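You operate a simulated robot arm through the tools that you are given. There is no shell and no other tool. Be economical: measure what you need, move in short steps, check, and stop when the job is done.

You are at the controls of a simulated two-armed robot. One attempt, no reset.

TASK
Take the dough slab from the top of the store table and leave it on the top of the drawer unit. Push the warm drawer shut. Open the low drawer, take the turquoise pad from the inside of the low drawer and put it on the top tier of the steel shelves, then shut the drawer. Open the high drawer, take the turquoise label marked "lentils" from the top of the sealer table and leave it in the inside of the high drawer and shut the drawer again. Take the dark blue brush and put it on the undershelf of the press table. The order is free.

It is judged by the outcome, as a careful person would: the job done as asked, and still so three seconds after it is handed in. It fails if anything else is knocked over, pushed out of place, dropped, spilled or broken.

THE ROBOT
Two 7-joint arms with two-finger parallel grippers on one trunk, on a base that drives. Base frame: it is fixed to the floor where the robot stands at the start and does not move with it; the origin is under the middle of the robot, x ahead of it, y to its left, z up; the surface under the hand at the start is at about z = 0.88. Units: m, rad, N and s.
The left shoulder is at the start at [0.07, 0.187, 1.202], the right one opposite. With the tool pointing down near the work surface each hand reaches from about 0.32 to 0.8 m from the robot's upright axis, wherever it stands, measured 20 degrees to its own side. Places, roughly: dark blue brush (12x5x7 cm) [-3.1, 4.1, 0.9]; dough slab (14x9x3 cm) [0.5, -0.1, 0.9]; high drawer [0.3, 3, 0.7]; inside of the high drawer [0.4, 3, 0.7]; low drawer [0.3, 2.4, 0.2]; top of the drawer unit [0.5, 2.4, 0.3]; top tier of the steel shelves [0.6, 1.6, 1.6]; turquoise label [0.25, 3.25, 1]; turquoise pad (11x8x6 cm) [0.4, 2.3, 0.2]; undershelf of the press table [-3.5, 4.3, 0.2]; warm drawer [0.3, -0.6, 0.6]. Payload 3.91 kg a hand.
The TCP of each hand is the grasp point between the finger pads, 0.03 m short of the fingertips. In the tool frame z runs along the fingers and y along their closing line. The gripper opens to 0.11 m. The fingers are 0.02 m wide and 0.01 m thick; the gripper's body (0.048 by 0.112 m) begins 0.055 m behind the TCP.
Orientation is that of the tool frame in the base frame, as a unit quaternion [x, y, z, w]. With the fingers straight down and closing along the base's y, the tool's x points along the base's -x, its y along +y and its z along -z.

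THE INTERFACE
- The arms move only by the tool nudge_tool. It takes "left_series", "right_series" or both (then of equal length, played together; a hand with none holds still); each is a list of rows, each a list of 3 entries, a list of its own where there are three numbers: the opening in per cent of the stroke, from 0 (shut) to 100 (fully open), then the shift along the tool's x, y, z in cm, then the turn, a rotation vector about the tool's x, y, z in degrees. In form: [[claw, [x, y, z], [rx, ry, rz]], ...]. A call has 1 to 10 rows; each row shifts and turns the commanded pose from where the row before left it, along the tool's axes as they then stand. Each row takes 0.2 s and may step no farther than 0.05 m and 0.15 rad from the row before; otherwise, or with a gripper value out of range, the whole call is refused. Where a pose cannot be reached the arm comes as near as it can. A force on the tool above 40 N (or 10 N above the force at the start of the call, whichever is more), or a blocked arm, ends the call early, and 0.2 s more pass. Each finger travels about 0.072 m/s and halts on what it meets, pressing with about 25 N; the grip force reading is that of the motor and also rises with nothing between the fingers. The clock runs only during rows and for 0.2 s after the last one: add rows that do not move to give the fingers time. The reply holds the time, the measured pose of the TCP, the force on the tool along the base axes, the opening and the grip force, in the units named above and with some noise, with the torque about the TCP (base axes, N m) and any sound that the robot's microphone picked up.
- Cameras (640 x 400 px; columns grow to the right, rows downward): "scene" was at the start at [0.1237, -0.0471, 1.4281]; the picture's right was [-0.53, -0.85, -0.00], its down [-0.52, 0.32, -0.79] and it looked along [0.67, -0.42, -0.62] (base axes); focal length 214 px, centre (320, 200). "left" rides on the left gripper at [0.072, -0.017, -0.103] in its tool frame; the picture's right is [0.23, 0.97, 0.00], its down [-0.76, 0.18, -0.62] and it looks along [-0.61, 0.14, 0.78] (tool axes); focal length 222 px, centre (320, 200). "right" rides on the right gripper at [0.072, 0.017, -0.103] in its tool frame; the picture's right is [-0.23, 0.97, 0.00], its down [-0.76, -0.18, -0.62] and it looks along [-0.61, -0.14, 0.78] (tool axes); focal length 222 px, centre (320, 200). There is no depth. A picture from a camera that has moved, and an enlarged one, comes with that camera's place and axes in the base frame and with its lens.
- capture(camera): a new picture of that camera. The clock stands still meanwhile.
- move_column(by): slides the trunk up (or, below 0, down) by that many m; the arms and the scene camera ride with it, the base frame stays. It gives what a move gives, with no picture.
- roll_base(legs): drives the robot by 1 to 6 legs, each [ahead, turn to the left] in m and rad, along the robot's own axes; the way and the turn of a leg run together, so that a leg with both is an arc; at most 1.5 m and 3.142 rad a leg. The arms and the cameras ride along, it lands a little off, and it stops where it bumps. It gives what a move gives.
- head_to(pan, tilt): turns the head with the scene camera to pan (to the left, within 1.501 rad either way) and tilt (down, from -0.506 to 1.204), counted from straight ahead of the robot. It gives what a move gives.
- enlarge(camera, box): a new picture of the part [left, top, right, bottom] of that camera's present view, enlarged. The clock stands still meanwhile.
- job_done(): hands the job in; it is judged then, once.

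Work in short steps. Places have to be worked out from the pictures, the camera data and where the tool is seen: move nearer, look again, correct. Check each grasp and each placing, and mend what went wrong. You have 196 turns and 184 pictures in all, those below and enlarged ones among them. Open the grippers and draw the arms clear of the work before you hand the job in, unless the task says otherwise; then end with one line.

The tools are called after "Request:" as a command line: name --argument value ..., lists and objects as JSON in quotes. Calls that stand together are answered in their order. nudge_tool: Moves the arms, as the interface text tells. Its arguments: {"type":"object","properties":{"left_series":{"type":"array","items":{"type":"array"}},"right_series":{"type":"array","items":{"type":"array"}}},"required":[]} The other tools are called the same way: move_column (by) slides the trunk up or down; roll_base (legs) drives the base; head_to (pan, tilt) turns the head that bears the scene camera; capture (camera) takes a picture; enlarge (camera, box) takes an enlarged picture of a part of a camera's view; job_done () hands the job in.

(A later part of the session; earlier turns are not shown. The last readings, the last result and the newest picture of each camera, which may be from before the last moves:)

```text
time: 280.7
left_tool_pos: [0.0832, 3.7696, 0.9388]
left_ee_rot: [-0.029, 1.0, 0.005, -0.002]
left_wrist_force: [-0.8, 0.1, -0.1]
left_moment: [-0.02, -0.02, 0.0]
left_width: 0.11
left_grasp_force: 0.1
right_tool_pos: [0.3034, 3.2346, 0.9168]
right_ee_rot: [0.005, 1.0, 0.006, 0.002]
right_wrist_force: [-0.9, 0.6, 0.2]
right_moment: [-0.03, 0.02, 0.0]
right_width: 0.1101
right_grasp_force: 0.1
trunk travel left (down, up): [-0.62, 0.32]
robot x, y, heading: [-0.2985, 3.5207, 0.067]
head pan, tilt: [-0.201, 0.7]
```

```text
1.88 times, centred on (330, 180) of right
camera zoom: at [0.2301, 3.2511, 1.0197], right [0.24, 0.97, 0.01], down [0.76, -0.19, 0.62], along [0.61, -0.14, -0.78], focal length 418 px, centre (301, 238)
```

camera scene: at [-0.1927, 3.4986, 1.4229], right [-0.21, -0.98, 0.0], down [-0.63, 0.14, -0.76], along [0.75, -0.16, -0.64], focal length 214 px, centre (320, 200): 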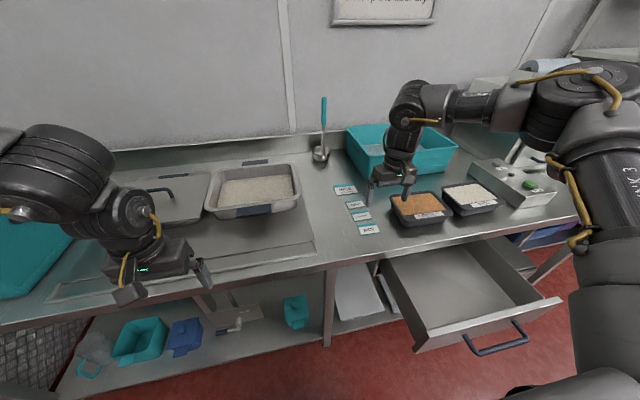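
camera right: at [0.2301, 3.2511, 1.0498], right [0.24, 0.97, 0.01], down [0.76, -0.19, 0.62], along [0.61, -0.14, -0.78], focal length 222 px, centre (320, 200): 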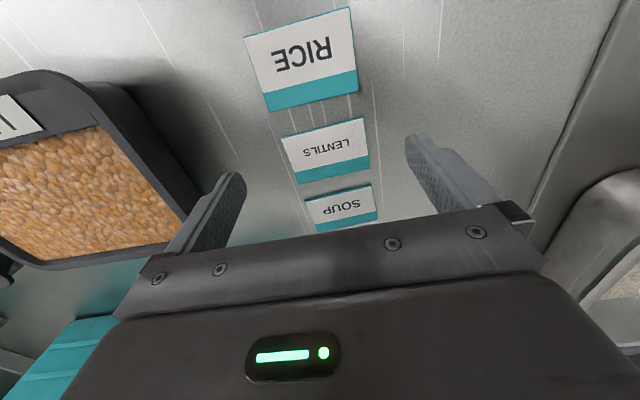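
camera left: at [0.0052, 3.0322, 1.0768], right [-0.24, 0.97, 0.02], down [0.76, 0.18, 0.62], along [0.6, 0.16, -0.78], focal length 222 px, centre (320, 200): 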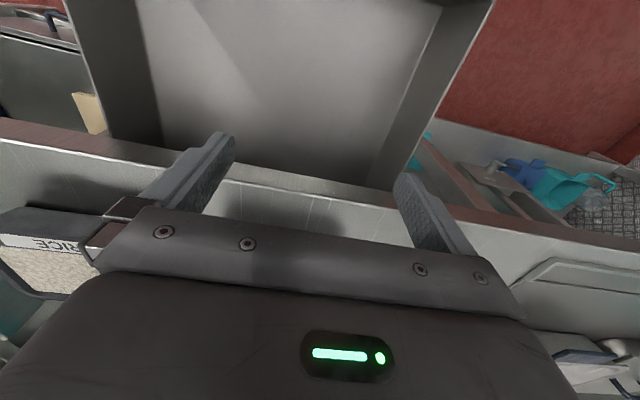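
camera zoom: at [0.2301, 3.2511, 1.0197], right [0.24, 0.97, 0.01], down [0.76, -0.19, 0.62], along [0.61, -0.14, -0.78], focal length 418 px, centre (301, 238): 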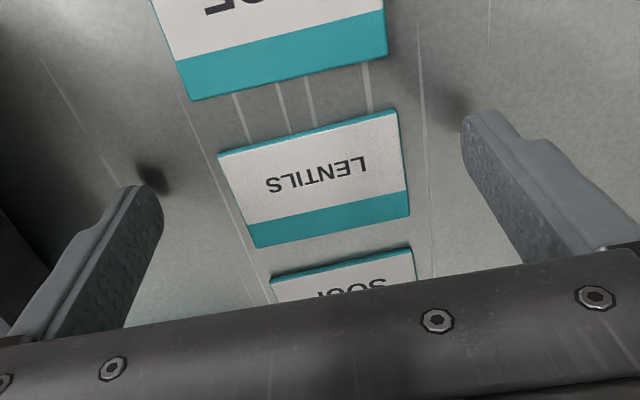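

Tips nearly touching (shadows converging). Lower 4 mm more, then 2 mm.

Request:
move_column --by -0.004

Request:
enlarge --camera "right" --box '[160, 80, 500, 280]'

```text
time: 281.2
left_tool_pos: [0.0848, 3.7692, 0.9353]
left_ee_rot: [-0.03, 1.0, 0.005, -0.003]
left_wrist_force: [-0.4, 0.3, -0.4]
left_moment: [-0.01, 0.01, -0.03]
left_width: 0.1102
left_grasp_force: 0.1
right_tool_pos: [0.3046, 3.2354, 0.912]
right_ee_rot: [0.005, 1.0, 0.005, 0.001]
right_wrist_force: [0.2, -0.8, 0.3]
right_moment: [0.0, -0.01, 0.01]
right_width: 0.1102
right_grasp_force: 0.1
trunk travel left (down, up): [-0.616, 0.324]
robot x, y, heading: [-0.2939, 3.5189, 0.069]
head pan, tilt: [-0.201, 0.7]
```

```text
1.88 times, centred on (330, 180) of right
camera zoom: at [0.2302, 3.2511, 1.0157], right [0.24, 0.97, 0.01], down [0.76, -0.19, 0.62], along [0.61, -0.14, -0.78], focal length 418 px, centre (301, 238)
```

zoom: 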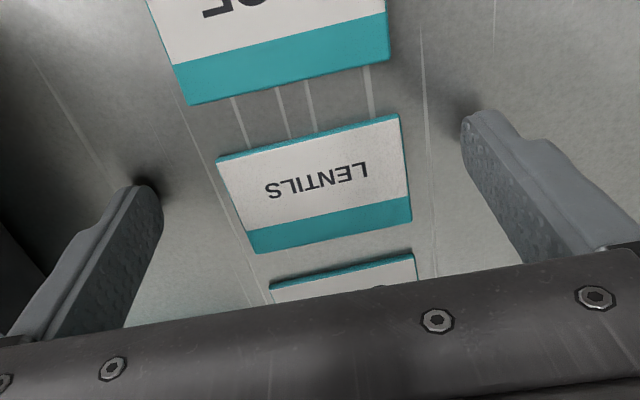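

Request:
move_column --by -0.003

Request:
nudge_tool --right_series '[[80, [0, 0, 0], [0, 0, 0]], [60, [0, 0, 0], [0, 0, 0]], [45, [0, 0, 0], [0, 0, 0]], [45, [0, 0, 0], [0, 0, 0]], [45, [0, 0, 0], [0, 0, 0]]]'

Request:
enlarge --camera "right" --box '[160, 80, 500, 280]'

```text
time: 281.7
left_tool_pos: [0.0837, 3.7696, 0.9312]
left_ee_rot: [-0.03, 1.0, 0.006, -0.003]
left_wrist_force: [-0.1, -0.2, 0.0]
left_moment: [-0.02, 0.02, -0.03]
left_width: 0.1101
left_grasp_force: 0.0
right_tool_pos: [0.3025, 3.2349, 0.9106]
right_ee_rot: [0.006, 1.0, 0.006, 0.003]
right_wrist_force: [0.0, -0.4, 6.5]
right_moment: [-0.45, 0.06, 0.03]
right_width: 0.11
right_grasp_force: 0.1
trunk travel left (down, up): [-0.613, 0.327]
robot x, y, heading: [-0.2982, 3.5228, 0.064]
head pan, tilt: [-0.201, 0.7]
```

```text
time: 282.9
left_tool_pos: [0.0843, 3.7691, 0.9327]
left_ee_rot: [-0.029, 1.0, 0.005, -0.003]
left_wrist_force: [-0.2, -0.9, -0.2]
left_moment: [0.01, 0.0, -0.01]
left_width: 0.1098
left_grasp_force: 0.0
right_tool_pos: [0.3034, 3.2338, 0.911]
right_ee_rot: [0.005, 1.0, 0.005, 0.003]
right_wrist_force: [0.0, -6.2, 10.4]
right_moment: [-0.61, 0.11, 0.02]
right_width: 0.0645
right_grasp_force: 25.0
trunk travel left (down, up): [-0.613, 0.327]
robot x, y, heading: [-0.2987, 3.5223, 0.072]
head pan, tilt: [-0.201, 0.7]
```

```text
1.88 times, centred on (330, 180) of right
camera zoom: at [0.229, 3.2509, 1.0134], right [0.24, 0.97, 0.01], down [0.76, -0.19, 0.63], along [0.61, -0.14, -0.78], focal length 418 px, centre (301, 238)
```

zoom: 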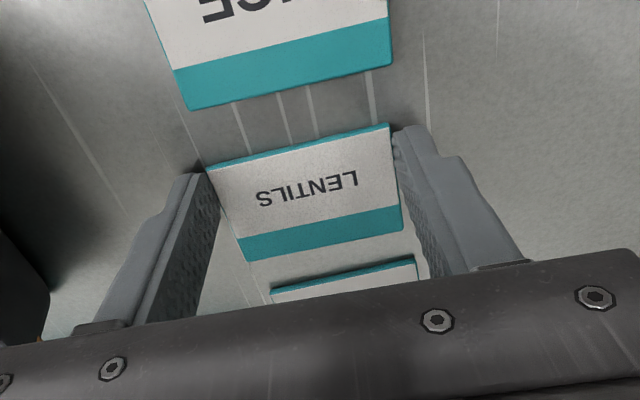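

Label gripped (0.0645 m, 25 N). Lift with the trunk and verify.

Request:
move_column --by 0.1

Request:
capture --camera "right"

Request:
capture --camera "scene"

```text
time: 284.3
left_tool_pos: [0.0852, 3.7693, 1.0324]
left_ee_rot: [-0.029, 1.0, 0.006, -0.004]
left_wrist_force: [-0.1, 0.0, 0.0]
left_moment: [0.02, 0.0, 0.02]
left_width: 0.11
left_grasp_force: 0.1
right_tool_pos: [0.304, 3.2349, 1.0087]
right_ee_rot: [0.005, 1.0, 0.006, 0.002]
right_wrist_force: [-0.4, -0.5, 0.4]
right_moment: [-0.01, 0.03, -0.02]
right_width: 0.0645
right_grasp_force: 25.0
trunk travel left (down, up): [-0.713, 0.227]
robot x, y, heading: [-0.298, 3.5225, 0.07]
head pan, tilt: [-0.201, 0.7]
```

```text
52 pictures are left
camera right: at [0.2305, 3.251, 1.1124], right [0.24, 0.97, 0.01], down [0.76, -0.19, 0.62], along [0.61, -0.14, -0.78], focal length 222 px, centre (320, 200)
```

right: 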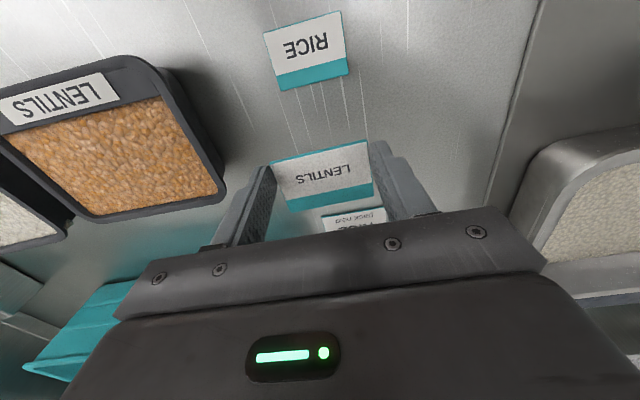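

```text
51 pictures are left
camera scene: at [-0.1625, 3.5122, 1.4258], right [-0.13, -0.99, 0.0], down [-0.64, 0.08, -0.76], along [0.76, -0.1, -0.64], focal length 214 px, centre (320, 200)
```

scene: 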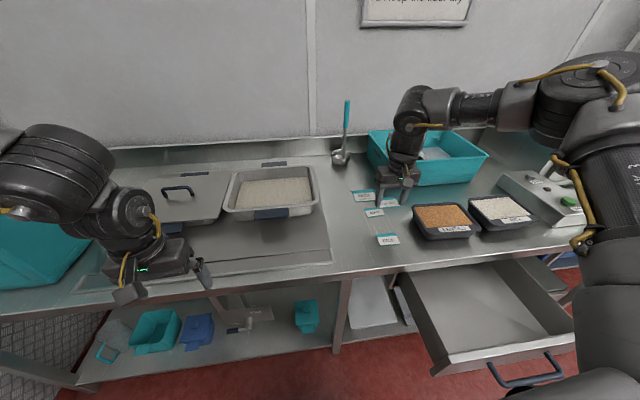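

Label in hand. Back up 0.17 and turn right 0.33 so the right hand comes over the open drawer (about (0.04, 3.04)).

Request:
roll_base --legs '[[-0.17, 0], [0, -0.33]]'

Request:
capture --camera "right"

Request:
capture --camera "scene"

```text
time: 286.8
left_tool_pos: [-0.0245, 3.6224, 1.031]
left_ee_rot: [0.136, 0.991, 0.005, -0.003]
left_wrist_force: [0.0, -0.3, 0.3]
left_moment: [-0.02, 0.01, -0.01]
left_width: 0.11
left_grasp_force: 0.2
right_tool_pos: [0.0096, 3.0437, 1.01]
right_ee_rot: [0.171, 0.985, 0.004, 0.003]
right_wrist_force: [0.3, 0.6, -0.1]
right_moment: [-0.01, -0.01, -0.01]
right_width: 0.0643
right_grasp_force: 25.0
trunk travel left (down, up): [-0.713, 0.227]
robot x, y, heading: [-0.4621, 3.5061, -0.261]
head pan, tilt: [-0.201, 0.7]
```

```text
50 pictures are left
camera right: at [-0.0544, 3.0829, 1.1126], right [0.54, 0.84, 0.01], down [0.65, -0.43, 0.62], along [0.53, -0.33, -0.78], focal length 222 px, centre (320, 200)
```

right: 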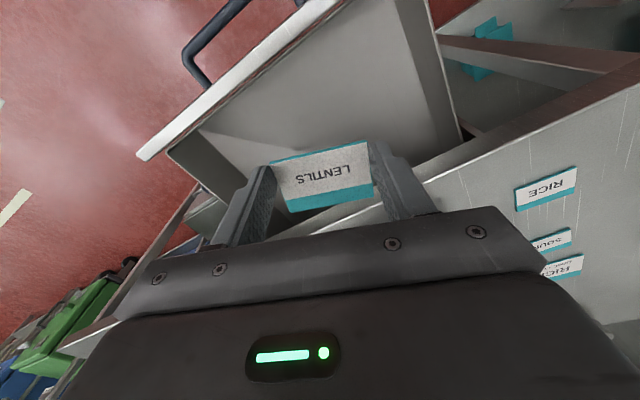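

```text
49 pictures are left
camera scene: at [-0.3407, 3.4585, 1.4259], right [-0.45, -0.89, 0.0], down [-0.58, 0.29, -0.76], along [0.68, -0.34, -0.64], focal length 214 px, centre (320, 200)
```

scene: 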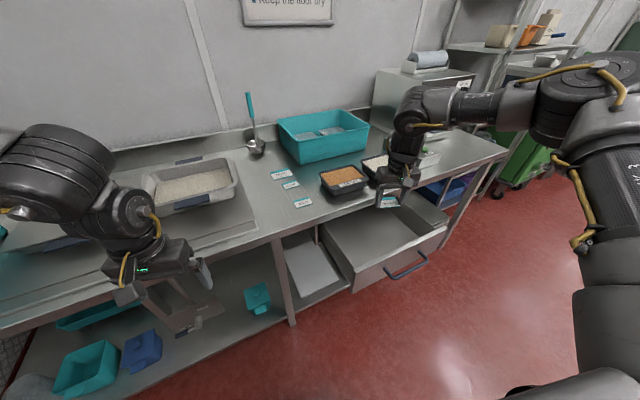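

Shift 4 cm forward for clearance from the drawer front, then lower with the trunk to ~0.81 and check.

Request:
roll_base --legs '[[0.04, 0]]'

Request:
move_column --by -0.2

Request:
capture --camera "right"

Request:
capture --camera "scene"

```text
time: 287.6
left_tool_pos: [0.0056, 3.6116, 1.0351]
left_ee_rot: [0.136, 0.991, 0.004, 0.002]
left_wrist_force: [0.5, 0.9, 1.1]
left_moment: [-0.01, -0.06, 0.0]
left_width: 0.1103
left_grasp_force: 0.0
right_tool_pos: [0.039, 3.0345, 1.0151]
right_ee_rot: [0.171, 0.985, 0.005, 0.008]
right_wrist_force: [-1.5, 0.1, 0.3]
right_moment: [-0.03, -0.05, 0.04]
right_width: 0.0642
right_grasp_force: 25.7
trunk travel left (down, up): [-0.713, 0.227]
robot x, y, heading: [-0.4292, 3.5005, -0.262]
head pan, tilt: [-0.201, 0.7]
```

```text
time: 289.8
left_tool_pos: [0.012, 3.6101, 0.833]
left_ee_rot: [0.136, 0.991, 0.006, -0.001]
left_wrist_force: [-0.1, -0.5, 0.8]
left_moment: [-0.01, -0.01, 0.0]
left_width: 0.1101
left_grasp_force: 0.0
right_tool_pos: [0.0451, 3.0333, 0.8107]
right_ee_rot: [0.172, 0.985, 0.004, 0.003]
right_wrist_force: [0.9, -0.1, 0.4]
right_moment: [0.02, -0.03, -0.02]
right_width: 0.0644
right_grasp_force: 25.2
trunk travel left (down, up): [-0.513, 0.427]
robot x, y, heading: [-0.4316, 3.4971, -0.269]
head pan, tilt: [-0.201, 0.7]
```

```text
48 pictures are left
camera right: at [-0.0188, 3.0718, 0.9135], right [0.54, 0.84, 0.01], down [0.65, -0.43, 0.62], along [0.53, -0.33, -0.78], focal length 222 px, centre (320, 200)
```

right: 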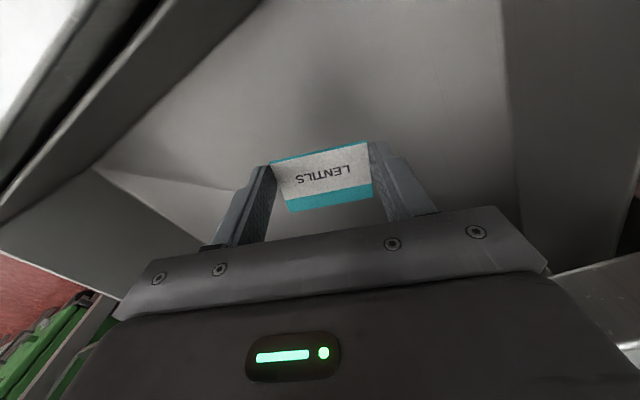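

```text
47 pictures are left
camera scene: at [-0.3045, 3.4474, 1.226], right [-0.45, -0.89, 0.0], down [-0.58, 0.29, -0.76], along [0.68, -0.34, -0.64], focal length 214 px, centre (320, 200)
```

scene: 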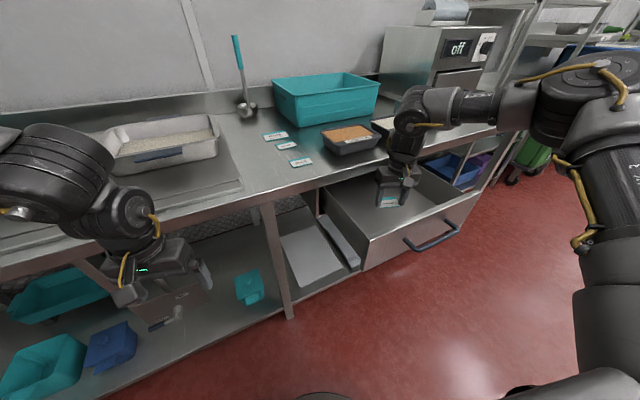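

Label is inside the drawer's outline. Lower 5 cm more by trunk and check for the floor.

Request:
move_column --by -0.05

Request:
capture --camera "right"

Request:
enlarge --camera "scene" --box '[310, 60, 500, 260]'

```text
time: 290.7
left_tool_pos: [0.0122, 3.6106, 0.7827]
left_ee_rot: [0.136, 0.991, 0.006, -0.001]
left_wrist_force: [-0.2, 0.5, -0.1]
left_moment: [-0.02, 0.0, -0.01]
left_width: 0.1101
left_grasp_force: 0.0
right_tool_pos: [0.0453, 3.0322, 0.7601]
right_ee_rot: [0.171, 0.985, 0.005, 0.004]
right_wrist_force: [-0.3, -0.4, -0.4]
right_moment: [0.01, -0.04, -0.01]
right_width: 0.0647
right_grasp_force: 25.2
trunk travel left (down, up): [-0.463, 0.477]
robot x, y, heading: [-0.4327, 3.5016, -0.261]
head pan, tilt: [-0.201, 0.7]
```

```text
46 pictures are left
camera right: at [-0.019, 3.0719, 0.8635], right [0.54, 0.84, 0.01], down [0.65, -0.43, 0.63], along [0.53, -0.33, -0.78], focal length 222 px, centre (320, 200)
```

right: 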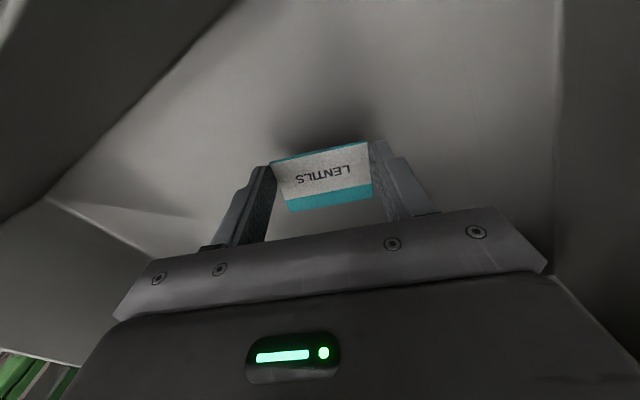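

```text
2.00 times, centred on (405, 160) of scene
camera zoom: at [-0.3047, 3.4474, 1.176], right [-0.45, -0.89, 0.0], down [-0.58, 0.29, -0.77], along [0.68, -0.34, -0.64], focal length 429 px, centre (150, 280)
```

zoom: 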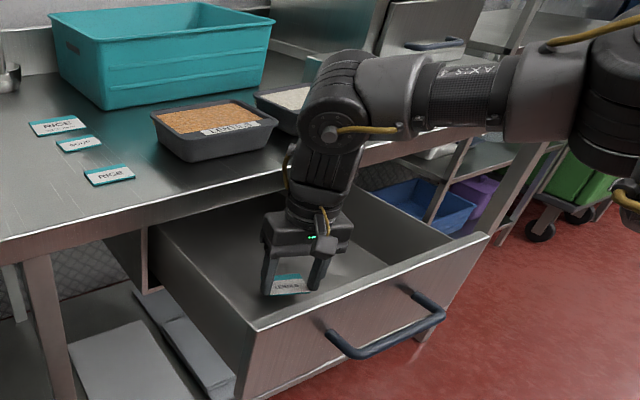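

Close to the floor now. Lower in smaller steps watching the force.

Request:
move_column --by -0.015

Request:
move_column --by -0.008

Request:
capture --camera "right"

```text
time: 291.4
left_tool_pos: [0.0123, 3.6101, 0.7671]
left_ee_rot: [0.137, 0.991, 0.006, -0.001]
left_wrist_force: [0.1, 0.0, 0.0]
left_moment: [-0.03, -0.01, -0.02]
left_width: 0.1099
left_grasp_force: 0.0
right_tool_pos: [0.0456, 3.0327, 0.7457]
right_ee_rot: [0.171, 0.985, 0.005, 0.003]
right_wrist_force: [-0.4, -0.3, -1.0]
right_moment: [0.02, 0.0, 0.01]
right_width: 0.0643
right_grasp_force: 24.9
trunk travel left (down, up): [-0.448, 0.492]
robot x, y, heading: [-0.4304, 3.4968, -0.264]
head pan, tilt: [-0.201, 0.7]
```

```text
time: 291.9
left_tool_pos: [0.0117, 3.6101, 0.7604]
left_ee_rot: [0.136, 0.991, 0.005, 0.0]
left_wrist_force: [-1.5, 0.6, 0.3]
left_moment: [0.01, 0.02, -0.01]
left_width: 0.11
left_grasp_force: 0.0
right_tool_pos: [0.0461, 3.0326, 0.7408]
right_ee_rot: [0.171, 0.985, 0.004, 0.006]
right_wrist_force: [1.6, -6.0, 20.7]
right_moment: [-0.77, 0.41, 0.18]
right_width: 0.0642
right_grasp_force: 24.9
trunk travel left (down, up): [-0.44, 0.5]
robot x, y, heading: [-0.4292, 3.503, -0.272]
head pan, tilt: [-0.201, 0.7]
```

```text
44 pictures are left
camera right: at [-0.0195, 3.0722, 0.843], right [0.54, 0.84, 0.01], down [0.65, -0.43, 0.63], along [0.53, -0.33, -0.78], focal length 222 px, centre (320, 200)
```

right: 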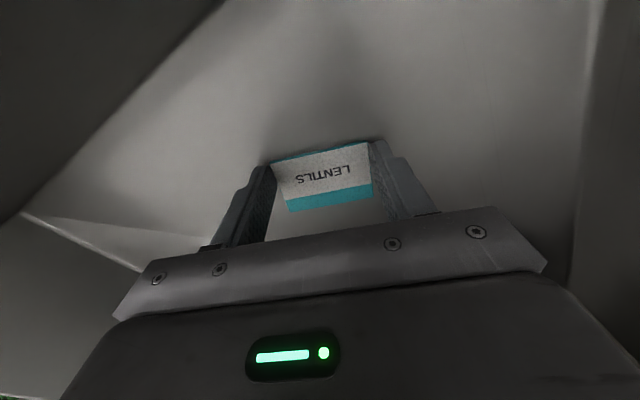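

Contact with the floor (21 N). Raise 3 mm, open, and lift out.

Request:
move_column --by 0.003

Request:
nudge_tool --right_series '[[70, [0, 0, 0], [0, 0, 0]], [80, [0, 0, 0], [0, 0, 0]], [80, [0, 0, 0], [0, 0, 0]]]'

Request:
move_column --by 0.2

Request:
capture --camera "right"

```text
time: 292.4
left_tool_pos: [0.0121, 3.6115, 0.7616]
left_ee_rot: [0.137, 0.991, 0.005, -0.001]
left_wrist_force: [0.4, -1.1, 0.2]
left_moment: [-0.03, -0.01, -0.01]
left_width: 0.1099
left_grasp_force: 0.1
right_tool_pos: [0.0458, 3.0335, 0.7401]
right_ee_rot: [0.171, 0.985, 0.005, 0.003]
right_wrist_force: [0.2, -4.5, 9.9]
right_moment: [-0.37, 0.13, 0.07]
right_width: 0.0642
right_grasp_force: 24.8
trunk travel left (down, up): [-0.443, 0.497]
robot x, y, heading: [-0.4256, 3.504, -0.264]
head pan, tilt: [-0.201, 0.7]
```

```text
time: 293.2
left_tool_pos: [0.0128, 3.6107, 0.7619]
left_ee_rot: [0.135, 0.991, 0.006, -0.001]
left_wrist_force: [-0.1, 0.3, 0.7]
left_moment: [0.01, -0.04, -0.03]
left_width: 0.1099
left_grasp_force: 0.1
right_tool_pos: [0.0454, 3.0328, 0.7417]
right_ee_rot: [0.171, 0.985, 0.004, 0.004]
right_wrist_force: [0.9, 4.0, 3.6]
right_moment: [-0.02, 0.08, -0.05]
right_width: 0.0863
right_grasp_force: 0.1
trunk travel left (down, up): [-0.443, 0.497]
robot x, y, heading: [-0.4267, 3.4982, -0.262]
head pan, tilt: [-0.201, 0.7]
```

```text
time: 295.4
left_tool_pos: [0.0124, 3.6103, 0.9627]
left_ee_rot: [0.136, 0.991, 0.005, -0.002]
left_wrist_force: [1.1, 0.7, -0.3]
left_moment: [0.03, 0.0, 0.0]
left_width: 0.1102
left_grasp_force: 0.0
right_tool_pos: [0.0467, 3.0318, 0.9409]
right_ee_rot: [0.171, 0.985, 0.004, 0.003]
right_wrist_force: [-0.1, -0.4, -0.4]
right_moment: [-0.04, -0.02, -0.02]
right_width: 0.0883
right_grasp_force: 0.2
trunk travel left (down, up): [-0.643, 0.297]
robot x, y, heading: [-0.4346, 3.4969, -0.262]
head pan, tilt: [-0.201, 0.7]
```

```text
43 pictures are left
camera right: at [-0.0186, 3.0717, 1.0432], right [0.54, 0.84, 0.01], down [0.65, -0.43, 0.62], along [0.53, -0.33, -0.78], focal length 222 px, centre (320, 200)
```

right: 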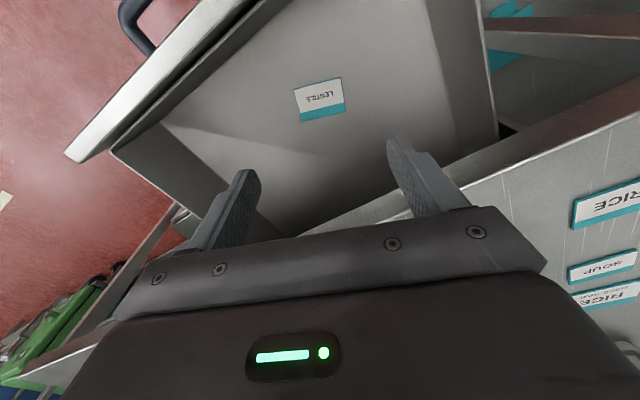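

Label lies flat in the drawer. To shut the drawer I'll use the closed right fingers on the bar, driving forward; reposition the base to y≈3.31, heading 0.

Request:
roll_base --legs '[[-0.4, 0], [0, -1.309], [0.29, 0], [0, 1.571]]'

Request:
nudge_tool --right_series '[[40, [0, 0, 0], [0, 0, 0]], [0, [0, 0, 0], [0, 0, 0]], [0, [0, 0, 0], [0, 0, 0]], [0, [0, 0, 0], [0, 0, 0]]]'

Request:
move_column --by -0.15

Request:
capture --camera "scene"

```text
time: 306.6
left_tool_pos: [-0.4256, 3.5371, 0.9621]
left_ee_rot: [0.004, 1.0, 0.005, -0.003]
left_wrist_force: [-0.3, 0.1, -0.3]
left_moment: [-0.02, 0.02, 0.03]
left_width: 0.1098
left_grasp_force: 0.1
right_tool_pos: [-0.2431, 2.9887, 0.9406]
right_ee_rot: [0.039, 0.999, 0.004, 0.003]
right_wrist_force: [-0.4, -0.3, -0.5]
right_moment: [-0.01, -0.01, -0.04]
right_width: 0.0877
right_grasp_force: 0.0
trunk travel left (down, up): [-0.643, 0.297]
robot x, y, heading: [-0.8189, 3.3147, -0.001]
head pan, tilt: [-0.201, 0.7]
```

```text
time: 307.6
left_tool_pos: [-0.4256, 3.5367, 0.9629]
left_ee_rot: [0.004, 1.0, 0.005, -0.002]
left_wrist_force: [-0.1, 0.7, -1.1]
left_moment: [0.02, -0.01, 0.02]
left_width: 0.1101
left_grasp_force: 0.0
right_tool_pos: [-0.2435, 2.9896, 0.941]
right_ee_rot: [0.04, 0.999, 0.005, 0.003]
right_wrist_force: [-0.5, 0.0, 0.8]
right_moment: [0.02, -0.01, -0.02]
right_width: 0.0
right_grasp_force: 25.0
trunk travel left (down, up): [-0.643, 0.297]
robot x, y, heading: [-0.8202, 3.3157, 0.002]
head pan, tilt: [-0.201, 0.7]
```

```text
time: 309.4
left_tool_pos: [-0.4264, 3.5373, 0.8135]
left_ee_rot: [0.004, 1.0, 0.006, -0.003]
left_wrist_force: [-0.5, -0.1, -0.3]
left_moment: [0.0, 0.02, 0.02]
left_width: 0.11
left_grasp_force: 0.0
right_tool_pos: [-0.2428, 2.9878, 0.7922]
right_ee_rot: [0.041, 0.999, 0.006, 0.003]
right_wrist_force: [0.8, -0.4, 0.2]
right_moment: [0.0, 0.03, -0.02]
right_width: 0.0
right_grasp_force: 25.3
trunk travel left (down, up): [-0.493, 0.447]
robot x, y, heading: [-0.8232, 3.313, -0.003]
head pan, tilt: [-0.201, 0.7]
```

```text
42 pictures are left
camera scene: at [-0.69, 3.2972, 1.206], right [-0.2, -0.98, 0.0], down [-0.63, 0.13, -0.76], along [0.75, -0.15, -0.64], focal length 214 px, centre (320, 200)
```

scene: 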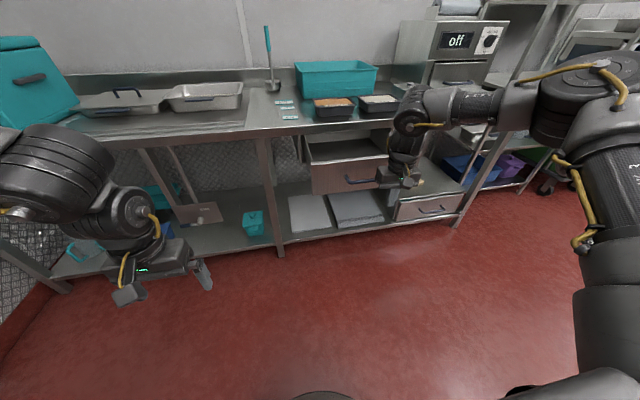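

Lined up at y=2.988. Drive forward to push.

Request:
roll_base --legs '[[0.25, 0]]'

Request:
capture --camera "scene"

```text
time: 311.2
left_tool_pos: [-0.1781, 3.5387, 0.8132]
left_ee_rot: [0.004, 1.0, 0.006, -0.003]
left_wrist_force: [0.1, -0.7, -0.3]
left_moment: [0.0, 0.01, 0.03]
left_width: 0.1102
left_grasp_force: 0.1
right_tool_pos: [0.0048, 2.9904, 0.7899]
right_ee_rot: [0.039, 0.999, 0.005, 0.002]
right_wrist_force: [0.2, -0.8, -1.0]
right_moment: [-0.02, 0.01, -0.02]
right_width: 0.0
right_grasp_force: 24.7
trunk travel left (down, up): [-0.493, 0.447]
robot x, y, heading: [-0.5743, 3.3157, 0.001]
head pan, tilt: [-0.201, 0.7]
```

```text
41 pictures are left
camera scene: at [-0.4411, 3.2978, 1.2058], right [-0.2, -0.98, 0.0], down [-0.63, 0.13, -0.76], along [0.75, -0.15, -0.64], focal length 214 px, centre (320, 200)
```

scene: 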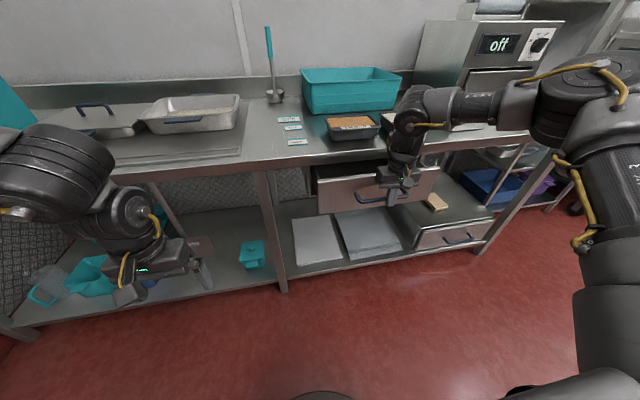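

Pushing well. Continue to closure in two legs.

Request:
roll_base --legs '[[0.08, 0]]'

Request:
roll_base --legs '[[0.03, 0]]'

Request:
capture --camera "scene"

```text
time: 312.3
left_tool_pos: [-0.0967, 3.5373, 0.8112]
left_ee_rot: [0.005, 1.0, 0.005, -0.003]
left_wrist_force: [-0.1, -0.7, 0.1]
left_moment: [0.01, 0.01, 0.01]
left_width: 0.1098
left_grasp_force: 0.0
right_tool_pos: [0.0863, 2.9891, 0.7894]
right_ee_rot: [0.04, 0.999, 0.006, 0.003]
right_wrist_force: [-0.8, -0.9, -1.2]
right_moment: [-0.01, 0.0, 0.01]
right_width: 0.0
right_grasp_force: 25.1
trunk travel left (down, up): [-0.493, 0.447]
robot x, y, heading: [-0.4982, 3.3164, -0.0]
head pan, tilt: [-0.201, 0.7]
```

```text
time: 313.2
left_tool_pos: [-0.0718, 3.537, 0.8133]
left_ee_rot: [0.006, 1.0, 0.005, -0.001]
left_wrist_force: [-0.6, -0.1, -0.1]
left_moment: [-0.01, 0.03, 0.04]
left_width: 0.11
left_grasp_force: 0.1
right_tool_pos: [0.1036, 2.9874, 0.7891]
right_ee_rot: [0.04, 0.999, 0.004, -0.009]
right_wrist_force: [-4.7, 0.9, 0.0]
right_moment: [-0.01, 0.06, 0.05]
right_width: 0.0001
right_grasp_force: 24.6
trunk travel left (down, up): [-0.493, 0.447]
robot x, y, heading: [-0.4717, 3.3174, -0.004]
head pan, tilt: [-0.201, 0.7]
stopped in leg 1: the force on the tool passed its limit at 74 N (the readings are from after the stop); the commanded pose is now the measured one
```

```text
40 pictures are left
camera scene: at [-0.3372, 3.2978, 1.2059], right [-0.2, -0.98, 0.0], down [-0.63, 0.13, -0.77], along [0.75, -0.15, -0.64], focal length 214 px, centre (320, 200)
```

scene: 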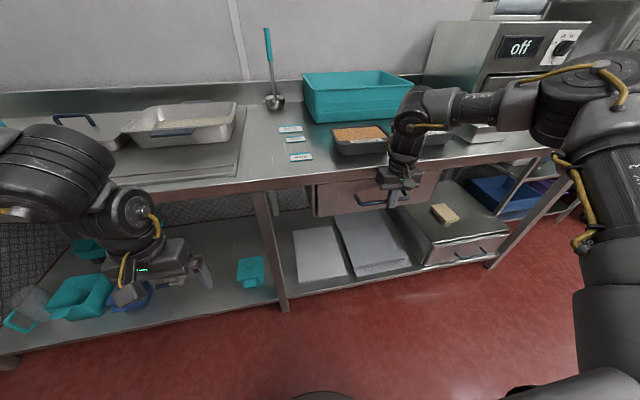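

Stopped at full closure. Back off and verify it is shut, then look toward the press table.

Request:
roll_base --legs '[[-0.3, 0]]'

Request:
enlarge --camera "scene" --box '[220, 90, 480, 260]'

Request:
move_column --by 0.25

Request:
roll_base --legs '[[0, 1.57], [0, 1.4]]'

Request:
head_to --pan 0.0 --tilt 0.4

Request:
capture --camera "scene"

```text
time: 315.2
left_tool_pos: [-0.3782, 3.537, 0.8131]
left_ee_rot: [0.005, 1.0, 0.005, -0.002]
left_wrist_force: [0.6, -0.4, 0.9]
left_moment: [-0.01, -0.02, -0.05]
left_width: 0.11
left_grasp_force: 0.1
right_tool_pos: [-0.2024, 2.9888, 0.79]
right_ee_rot: [0.041, 0.999, 0.005, -0.007]
right_wrist_force: [0.0, -0.2, 0.5]
right_moment: [-0.02, -0.06, -0.01]
right_width: 0.0002
right_grasp_force: 24.9
trunk travel left (down, up): [-0.493, 0.447]
robot x, y, heading: [-0.776, 3.3169, -0.0]
head pan, tilt: [-0.201, 0.7]
```

```text
2.35 times, centred on (350, 175) of scene
camera zoom: at [-0.6429, 3.2977, 1.206], right [-0.2, -0.98, 0.0], down [-0.63, 0.13, -0.77], along [0.75, -0.15, -0.64], focal length 505 px, centre (249, 259)
```

zoom: 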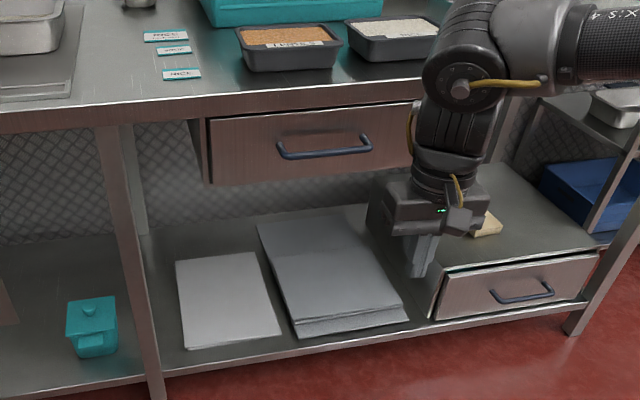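

```text
time: 317.8
left_tool_pos: [-0.3785, 3.5375, 1.0618]
left_ee_rot: [0.004, 1.0, 0.006, -0.001]
left_wrist_force: [0.2, -0.4, 0.3]
left_moment: [0.0, 0.0, 0.01]
left_width: 0.1102
left_grasp_force: 0.1
right_tool_pos: [-0.202, 2.9886, 1.0381]
right_ee_rot: [0.04, 0.999, 0.003, -0.008]
right_wrist_force: [-0.6, -0.5, 0.1]
right_moment: [-0.01, -0.02, 0.02]
right_width: 0.0001
right_grasp_force: 25.3
trunk travel left (down, up): [-0.743, 0.197]
robot x, y, heading: [-0.7755, 3.3169, 0.003]
head pan, tilt: [-0.201, 0.7]
```

```text
time: 325.5
left_tool_pos: [-1.2005, 3.1537, 1.0634]
left_ee_rot: [0.997, -0.078, 0.001, 0.005]
left_wrist_force: [-0.1, 0.7, 0.1]
left_moment: [-0.03, 0.04, 0.0]
left_width: 0.1101
left_grasp_force: 0.1
right_tool_pos: [-1.2961, 3.7249, 1.0397]
right_ee_rot: [0.994, -0.113, 0.008, 0.005]
right_wrist_force: [-0.4, -0.1, 0.0]
right_moment: [-0.01, -0.03, 0.02]
right_width: 0.0
right_grasp_force: 25.6
trunk travel left (down, up): [-0.743, 0.197]
robot x, y, heading: [-0.7763, 3.3126, 2.997]
head pan, tilt: [-0.201, 0.7]
```

```text
time: 326.3
left_tool_pos: [-1.2013, 3.1546, 1.0625]
left_ee_rot: [0.997, -0.078, 0.001, 0.006]
left_wrist_force: [-0.6, 0.2, -0.2]
left_moment: [0.01, 0.02, 0.01]
left_width: 0.11
left_grasp_force: 0.1
right_tool_pos: [-1.2964, 3.7235, 1.0396]
right_ee_rot: [0.994, -0.113, 0.008, 0.005]
right_wrist_force: [0.2, 0.3, -0.5]
right_moment: [0.0, -0.02, 0.0]
right_width: 0.0001
right_grasp_force: 25.1
trunk travel left (down, up): [-0.743, 0.197]
robot x, y, heading: [-0.7756, 3.3224, 2.997]
head pan, tilt: [0.0, 0.4]
```

```text
38 pictures are left
camera scene: at [-0.9169, 3.3356, 1.4827], right [0.14, 0.99, 0.0], down [0.39, -0.06, -0.92], along [-0.91, 0.13, -0.39], focal length 214 px, centre (320, 200)
```

scene: 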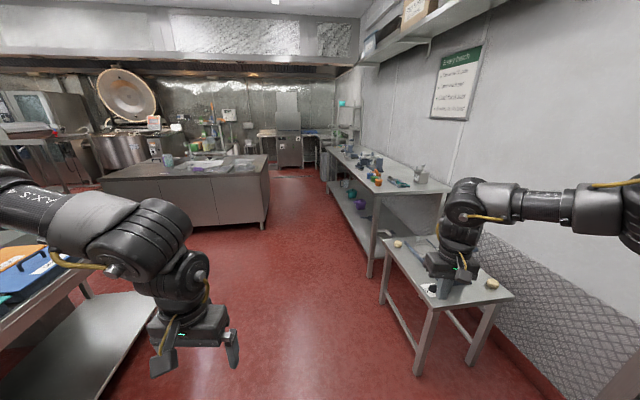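

High drawer is shut, everything else looks undisturbed. Next, the long press table along the wall ahead; raise the arms and drive along the aisle to x≈−2.75.

Request:
move_column --by 0.19

Request:
roll_base --legs '[[0, 0.14], [1.0, 0], [0.95, 0]]'

Request:
head_to --pan -0.8 --tilt 0.6

Request:
capture --camera "scene"

```text
time: 328.4
left_tool_pos: [-1.201, 3.1548, 1.2525]
left_ee_rot: [0.997, -0.078, 0.003, 0.006]
left_wrist_force: [0.2, 0.1, -0.6]
left_moment: [0.04, 0.0, 0.02]
left_width: 0.11
left_grasp_force: 0.1
right_tool_pos: [-1.2969, 3.7223, 1.2298]
right_ee_rot: [0.994, -0.113, 0.008, 0.004]
right_wrist_force: [0.1, 1.0, -1.0]
right_moment: [0.01, 0.0, 0.0]
right_width: 0.0
right_grasp_force: 25.0
trunk travel left (down, up): [-0.933, 0.007]
robot x, y, heading: [-0.7731, 3.317, 2.999]
head pan, tilt: [0.0, 0.4]
```

```text
time: 338.8
left_tool_pos: [-3.1192, 3.0751, 1.253]
left_ee_rot: [1.0, 0.001, 0.003, 0.005]
left_wrist_force: [0.5, -0.6, -0.6]
left_moment: [0.0, 0.04, -0.02]
left_width: 0.1099
left_grasp_force: 0.2
right_tool_pos: [-3.3026, 3.6215, 1.2302]
right_ee_rot: [0.999, -0.032, 0.007, 0.004]
right_wrist_force: [0.0, 0.7, 0.4]
right_moment: [-0.02, 0.02, 0.04]
right_width: 0.0001
right_grasp_force: 24.9
trunk travel left (down, up): [-0.933, 0.007]
robot x, y, heading: [-2.7238, 3.3034, -3.128]
head pan, tilt: [0.0, 0.4]
```

```text
time: 339.9
left_tool_pos: [-3.1186, 3.0756, 1.2516]
left_ee_rot: [1.0, 0.002, 0.001, 0.006]
left_wrist_force: [-0.3, -0.4, 1.4]
left_moment: [0.0, 0.01, -0.02]
left_width: 0.11
left_grasp_force: 0.2
right_tool_pos: [-3.3053, 3.6231, 1.2288]
right_ee_rot: [0.999, -0.033, 0.009, 0.004]
right_wrist_force: [0.4, -0.3, 0.6]
right_moment: [-0.02, 0.0, 0.02]
right_width: 0.0
right_grasp_force: 24.8
trunk travel left (down, up): [-0.933, 0.007]
robot x, y, heading: [-2.7237, 3.3031, -3.125]
head pan, tilt: [-0.799, 0.6]
```

```text
37 pictures are left
camera scene: at [-2.8378, 3.3636, 1.6546], right [0.71, 0.71, 0.0], down [0.4, -0.4, -0.83], along [-0.58, 0.58, -0.56], focal length 214 px, centre (320, 200)
```

scene: 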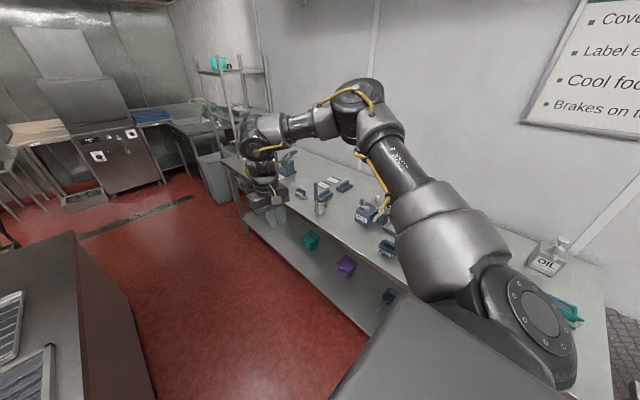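

Turn right to face the table and look.

Request:
roll_base --legs '[[0, -1.587]]'

Request:
head_to --pan 0.35 --tilt 0.6

Request:
capture --camera "scene"

```text
time: 344.1
left_tool_pos: [-2.9503, 3.6994, 1.2513]
left_ee_rot: [-0.705, 0.709, 0.002, -0.005]
left_wrist_force: [0.0, -0.5, -0.5]
left_moment: [-0.01, 0.01, 0.02]
left_width: 0.1102
left_grasp_force: 0.1
right_tool_pos: [-2.4027, 3.8803, 1.2296]
right_ee_rot: [-0.681, 0.732, -0.003, -0.009]
right_wrist_force: [-0.3, -0.1, -0.4]
right_moment: [0.02, 0.05, 0.05]
right_width: 0.0
right_grasp_force: 25.1
trunk travel left (down, up): [-0.933, 0.007]
robot x, y, heading: [-2.7236, 3.3057, 1.576]
head pan, tilt: [-0.799, 0.6]
```

```text
time: 345.5
left_tool_pos: [-2.949, 3.6991, 1.2521]
left_ee_rot: [-0.705, 0.709, 0.003, -0.005]
left_wrist_force: [-0.6, -0.3, 0.1]
left_moment: [0.01, 0.01, 0.0]
left_width: 0.1097
left_grasp_force: 0.0
right_tool_pos: [-2.4008, 3.8793, 1.2295]
right_ee_rot: [-0.681, 0.733, -0.003, -0.008]
right_wrist_force: [-0.1, 0.5, -0.5]
right_moment: [0.0, 0.0, 0.02]
right_width: 0.0
right_grasp_force: 25.5
trunk travel left (down, up): [-0.933, 0.007]
robot x, y, heading: [-2.7241, 3.3041, 1.582]
head pan, tilt: [0.351, 0.6]
```

```text
36 pictures are left
camera scene: at [-2.7564, 3.435, 1.6545], right [0.94, 0.35, 0.0], down [0.2, -0.53, -0.82], along [-0.29, 0.77, -0.57], focal length 214 px, centre (320, 200)
```

scene: 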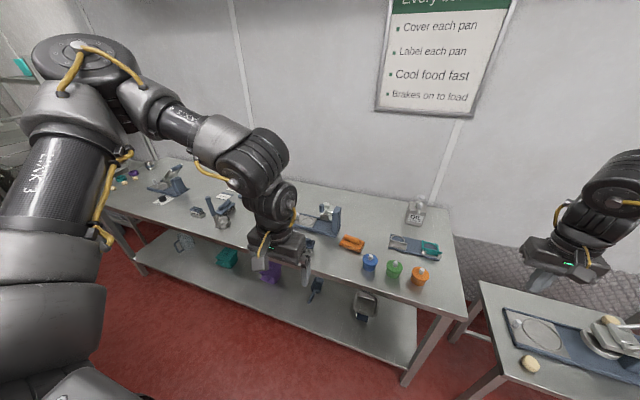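

The brush should be just behind the left gripper in view. Check with the left hand camera.

Request:
capture --camera "left"

Request:
enlarge --camera "scene" --box '[130, 150, 370, 310]'

```text
35 pictures are left
camera left: at [-2.9335, 3.628, 1.3557], right [-0.97, -0.22, 0.01], down [-0.17, 0.76, 0.62], along [-0.15, 0.6, -0.78], focal length 222 px, centre (320, 200)
```

left: 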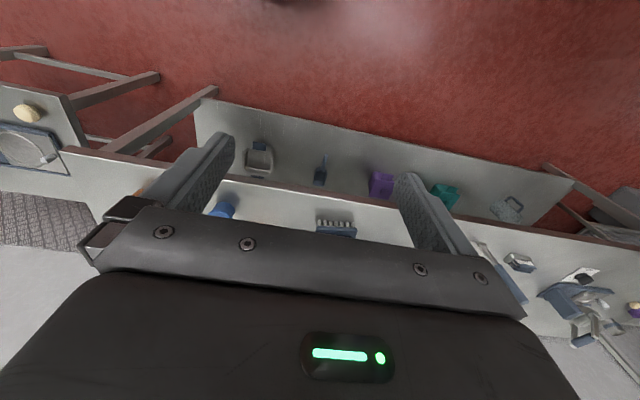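

```text
2.50 times, centred on (250, 230) of scene
camera zoom: at [-2.7564, 3.435, 1.6545], right [0.94, 0.35, 0.0], down [0.2, -0.53, -0.82], along [-0.29, 0.77, -0.57], focal length 536 px, centre (495, 125)
```

zoom: 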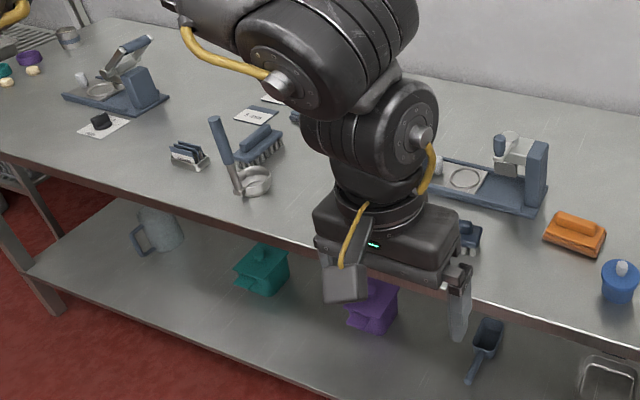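

The target brush is the one at ≈(−3.08, 4.05), long side along x, near the table's front edge (y≈3.97). Reposition the base to about (−2.88, 3.6) and yaw the left tool −90° to close across its 5 cm width.

Request:
roll_base --legs '[[0, 0.48], [0.335, 0], [0, -0.485]]'

Request:
nudge_tool --left_series '[[100, [0, 0, 0], [0, 0, -8.2]], [100, [0, 0, 0], [0, 0, -8.2]], [100, [0, 0, 0], [0, 0, -8.2]], [100, [0, 0, 0], [0, 0, -8.2]], [100, [0, 0, 0], [0, 0, -8.2]], [100, [0, 0, 0], [0, 0, -8.2]], [100, [0, 0, 0], [0, 0, -8.2]], [100, [0, 0, 0], [0, 0, -8.2]], [100, [0, 0, 0], [0, 0, -8.2]], [100, [0, 0, 0], [0, 0, -8.2]]]'

Request:
capture --camera "left"

```text
time: 350.5
left_tool_pos: [-3.1231, 3.9934, 1.2528]
left_ee_rot: [0.712, -0.702, -0.002, 0.005]
left_wrist_force: [0.0, 0.3, -0.4]
left_moment: [0.02, -0.01, -0.03]
left_width: 0.1099
left_grasp_force: 0.0
right_tool_pos: [-2.5782, 4.1832, 1.2291]
right_ee_rot: [-0.687, 0.727, -0.004, -0.007]
right_wrist_force: [0.4, -0.2, 0.0]
right_moment: [0.0, -0.01, 0.0]
right_width: 0.0
right_grasp_force: 25.1
trunk travel left (down, up): [-0.933, 0.007]
robot x, y, heading: [-2.8921, 3.6039, 1.596]
head pan, tilt: [0.351, 0.6]
```

```text
time: 352.7
left_tool_pos: [-3.12, 3.9932, 1.252]
left_ee_rot: [0.998, -0.062, -0.005, 0.003]
left_wrist_force: [0.6, 0.7, -0.2]
left_moment: [-0.02, -0.02, 0.0]
left_width: 0.1101
left_grasp_force: 0.1
right_tool_pos: [-2.5775, 4.1831, 1.2278]
right_ee_rot: [-0.687, 0.726, -0.003, -0.008]
right_wrist_force: [0.6, 0.4, 0.1]
right_moment: [-0.01, -0.03, 0.0]
right_width: 0.0
right_grasp_force: 24.7
trunk travel left (down, up): [-0.933, 0.007]
robot x, y, heading: [-2.8916, 3.602, 1.595]
head pan, tilt: [0.351, 0.6]
```

```text
33 pictures are left
camera left: at [-3.0475, 4.0029, 1.3548], right [0.11, -0.99, 0.0], down [-0.77, -0.08, 0.63], along [-0.63, -0.07, -0.77], focal length 222 px, centre (320, 200)
```

left: 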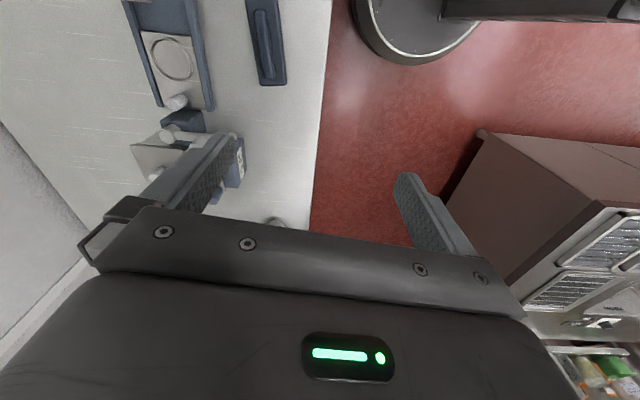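

Brush centre ≈(−3.087, 4.08), rotated ~9°. Align the left tool over it and pull the right hand back from over the table before lowering.

Request:
nudge_tool --left_series '[[100, [0, 0, 0], [0, 0, -8]], [100, [0, 0, 0], [0, 0, -8]], [100, [1.3, -2.9, 0], [0, 0, 0]], [100, [1.3, -2.9, 0], [0, 0, 0]], [100, [1.2, -2.4, 0], [0, 0, 0]], [100, [0, 0, 0], [0, 0, 0]]]' --right_series '[[0, [4.5, 0, 0], [0, 0, 0]], [0, [4.5, 0, 0], [0, 0, 0]], [0, [4.5, 0, 0], [0, 0, 0]], [0, [4.5, 0, 0], [0, 0, 0]], [0, [4.5, 0, 0], [0, 0, 0]], [0, [4.5, 0, 0], [0, 0, 0]]]'

Request:
move_column --by -0.2

Request:
capture --camera "left"

```text
time: 354.1
left_tool_pos: [-3.098, 4.0734, 1.2525]
left_ee_rot: [0.997, 0.076, -0.005, 0.0]
left_wrist_force: [-0.3, 0.3, 0.0]
left_moment: [0.06, -0.04, 0.01]
left_width: 0.1102
left_grasp_force: 0.0
right_tool_pos: [-2.5601, 3.9675, 1.2304]
right_ee_rot: [-0.687, 0.726, -0.001, -0.008]
right_wrist_force: [0.9, -0.5, -0.6]
right_moment: [0.02, 0.0, 0.02]
right_width: 0.0
right_grasp_force: 25.1
right hand out of reach, approached as far as the arm can: row 4, 5, 6
trunk travel left (down, up): [-0.933, 0.007]
robot x, y, heading: [-2.8895, 3.5986, 1.597]
head pan, tilt: [0.351, 0.6]
```

```text
time: 356.3
left_tool_pos: [-3.0963, 4.0774, 1.0519]
left_ee_rot: [0.997, 0.077, -0.006, 0.002]
left_wrist_force: [0.4, -0.7, -0.2]
left_moment: [-0.04, 0.0, 0.05]
left_width: 0.1099
left_grasp_force: 0.0
right_tool_pos: [-2.558, 3.9708, 1.029]
right_ee_rot: [-0.688, 0.726, -0.002, -0.009]
right_wrist_force: [0.2, -1.7, 0.9]
right_moment: [-0.01, 0.02, -0.02]
right_width: 0.0
right_grasp_force: 25.1
trunk travel left (down, up): [-0.733, 0.207]
robot x, y, heading: [-2.8909, 3.6034, 1.592]
head pan, tilt: [0.351, 0.6]
```

```text
32 pictures are left
camera left: at [-3.0278, 4.1075, 1.1536], right [0.37, -0.93, 0.0], down [-0.72, -0.29, 0.63], along [-0.59, -0.24, -0.77], focal length 222 px, centre (320, 200)
```

left: 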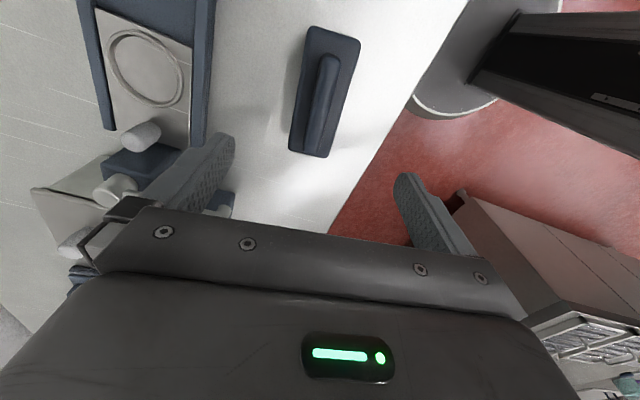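

Brush centre ≈(−3.089, 4.083), axis 9° — the tool matches. Descend: 4 cm by arm, 6 cm by trunk, then check.

Request:
nudge_tool --left_series '[[100, [0.7, -0.5, 2], [0, 0, 0]], [100, [0, 0, 2], [0, 0, 0]]]'

Request:
move_column --by -0.055

Request:
capture --camera "left"

Request:
enlarge --camera "scene" --box '[180, 150, 440, 340]'

```text
time: 356.9
left_tool_pos: [-3.0894, 4.083, 1.0119]
left_ee_rot: [0.997, 0.077, -0.005, 0.001]
left_wrist_force: [-0.4, 0.2, 0.3]
left_moment: [0.02, -0.01, 0.0]
left_width: 0.1099
left_grasp_force: 0.1
right_tool_pos: [-2.5585, 3.9723, 1.0284]
right_ee_rot: [-0.688, 0.726, -0.003, -0.01]
right_wrist_force: [0.3, -0.5, 0.4]
right_moment: [0.01, 0.01, 0.02]
right_width: 0.0001
right_grasp_force: 25.3
trunk travel left (down, up): [-0.733, 0.207]
robot x, y, heading: [-2.889, 3.6002, 1.593]
head pan, tilt: [0.351, 0.6]
```

```text
time: 357.9
left_tool_pos: [-3.0885, 4.0832, 0.9572]
left_ee_rot: [0.997, 0.076, -0.006, 0.001]
left_wrist_force: [-0.6, -0.2, -0.2]
left_moment: [0.05, 0.0, 0.01]
left_width: 0.1102
left_grasp_force: 0.0
right_tool_pos: [-2.5591, 3.9713, 0.9737]
right_ee_rot: [-0.687, 0.726, -0.003, -0.009]
right_wrist_force: [-0.1, -0.3, -0.1]
right_moment: [-0.03, 0.01, -0.04]
right_width: 0.0
right_grasp_force: 24.9
trunk travel left (down, up): [-0.678, 0.262]
robot x, y, heading: [-2.8923, 3.6008, 1.592]
head pan, tilt: [0.351, 0.6]
```

```text
31 pictures are left
camera left: at [-3.0194, 4.112, 1.0595], right [0.37, -0.93, 0.0], down [-0.72, -0.29, 0.63], along [-0.59, -0.24, -0.77], focal length 222 px, centre (320, 200)
```

left: 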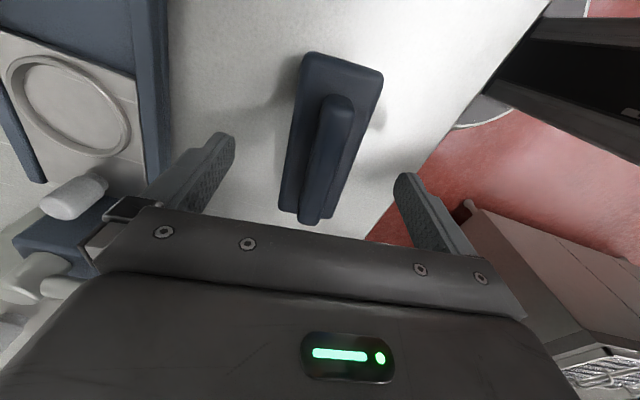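

```text
2.11 times, centred on (310, 245) of scene
camera zoom: at [-2.9242, 3.7327, 1.3996], right [0.93, 0.37, 0.0], down [0.21, -0.53, -0.83], along [-0.3, 0.77, -0.56], focal length 452 px, centre (341, 105)
```

zoom: 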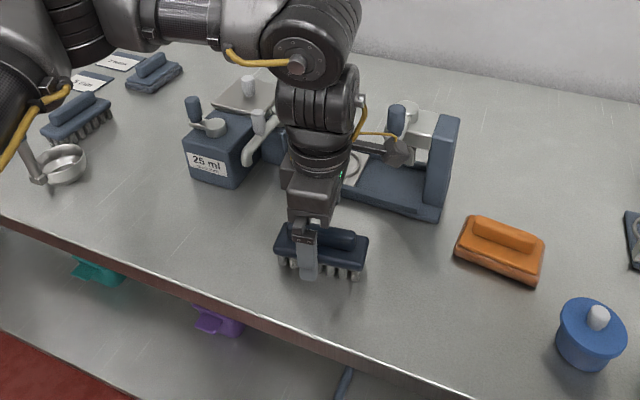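

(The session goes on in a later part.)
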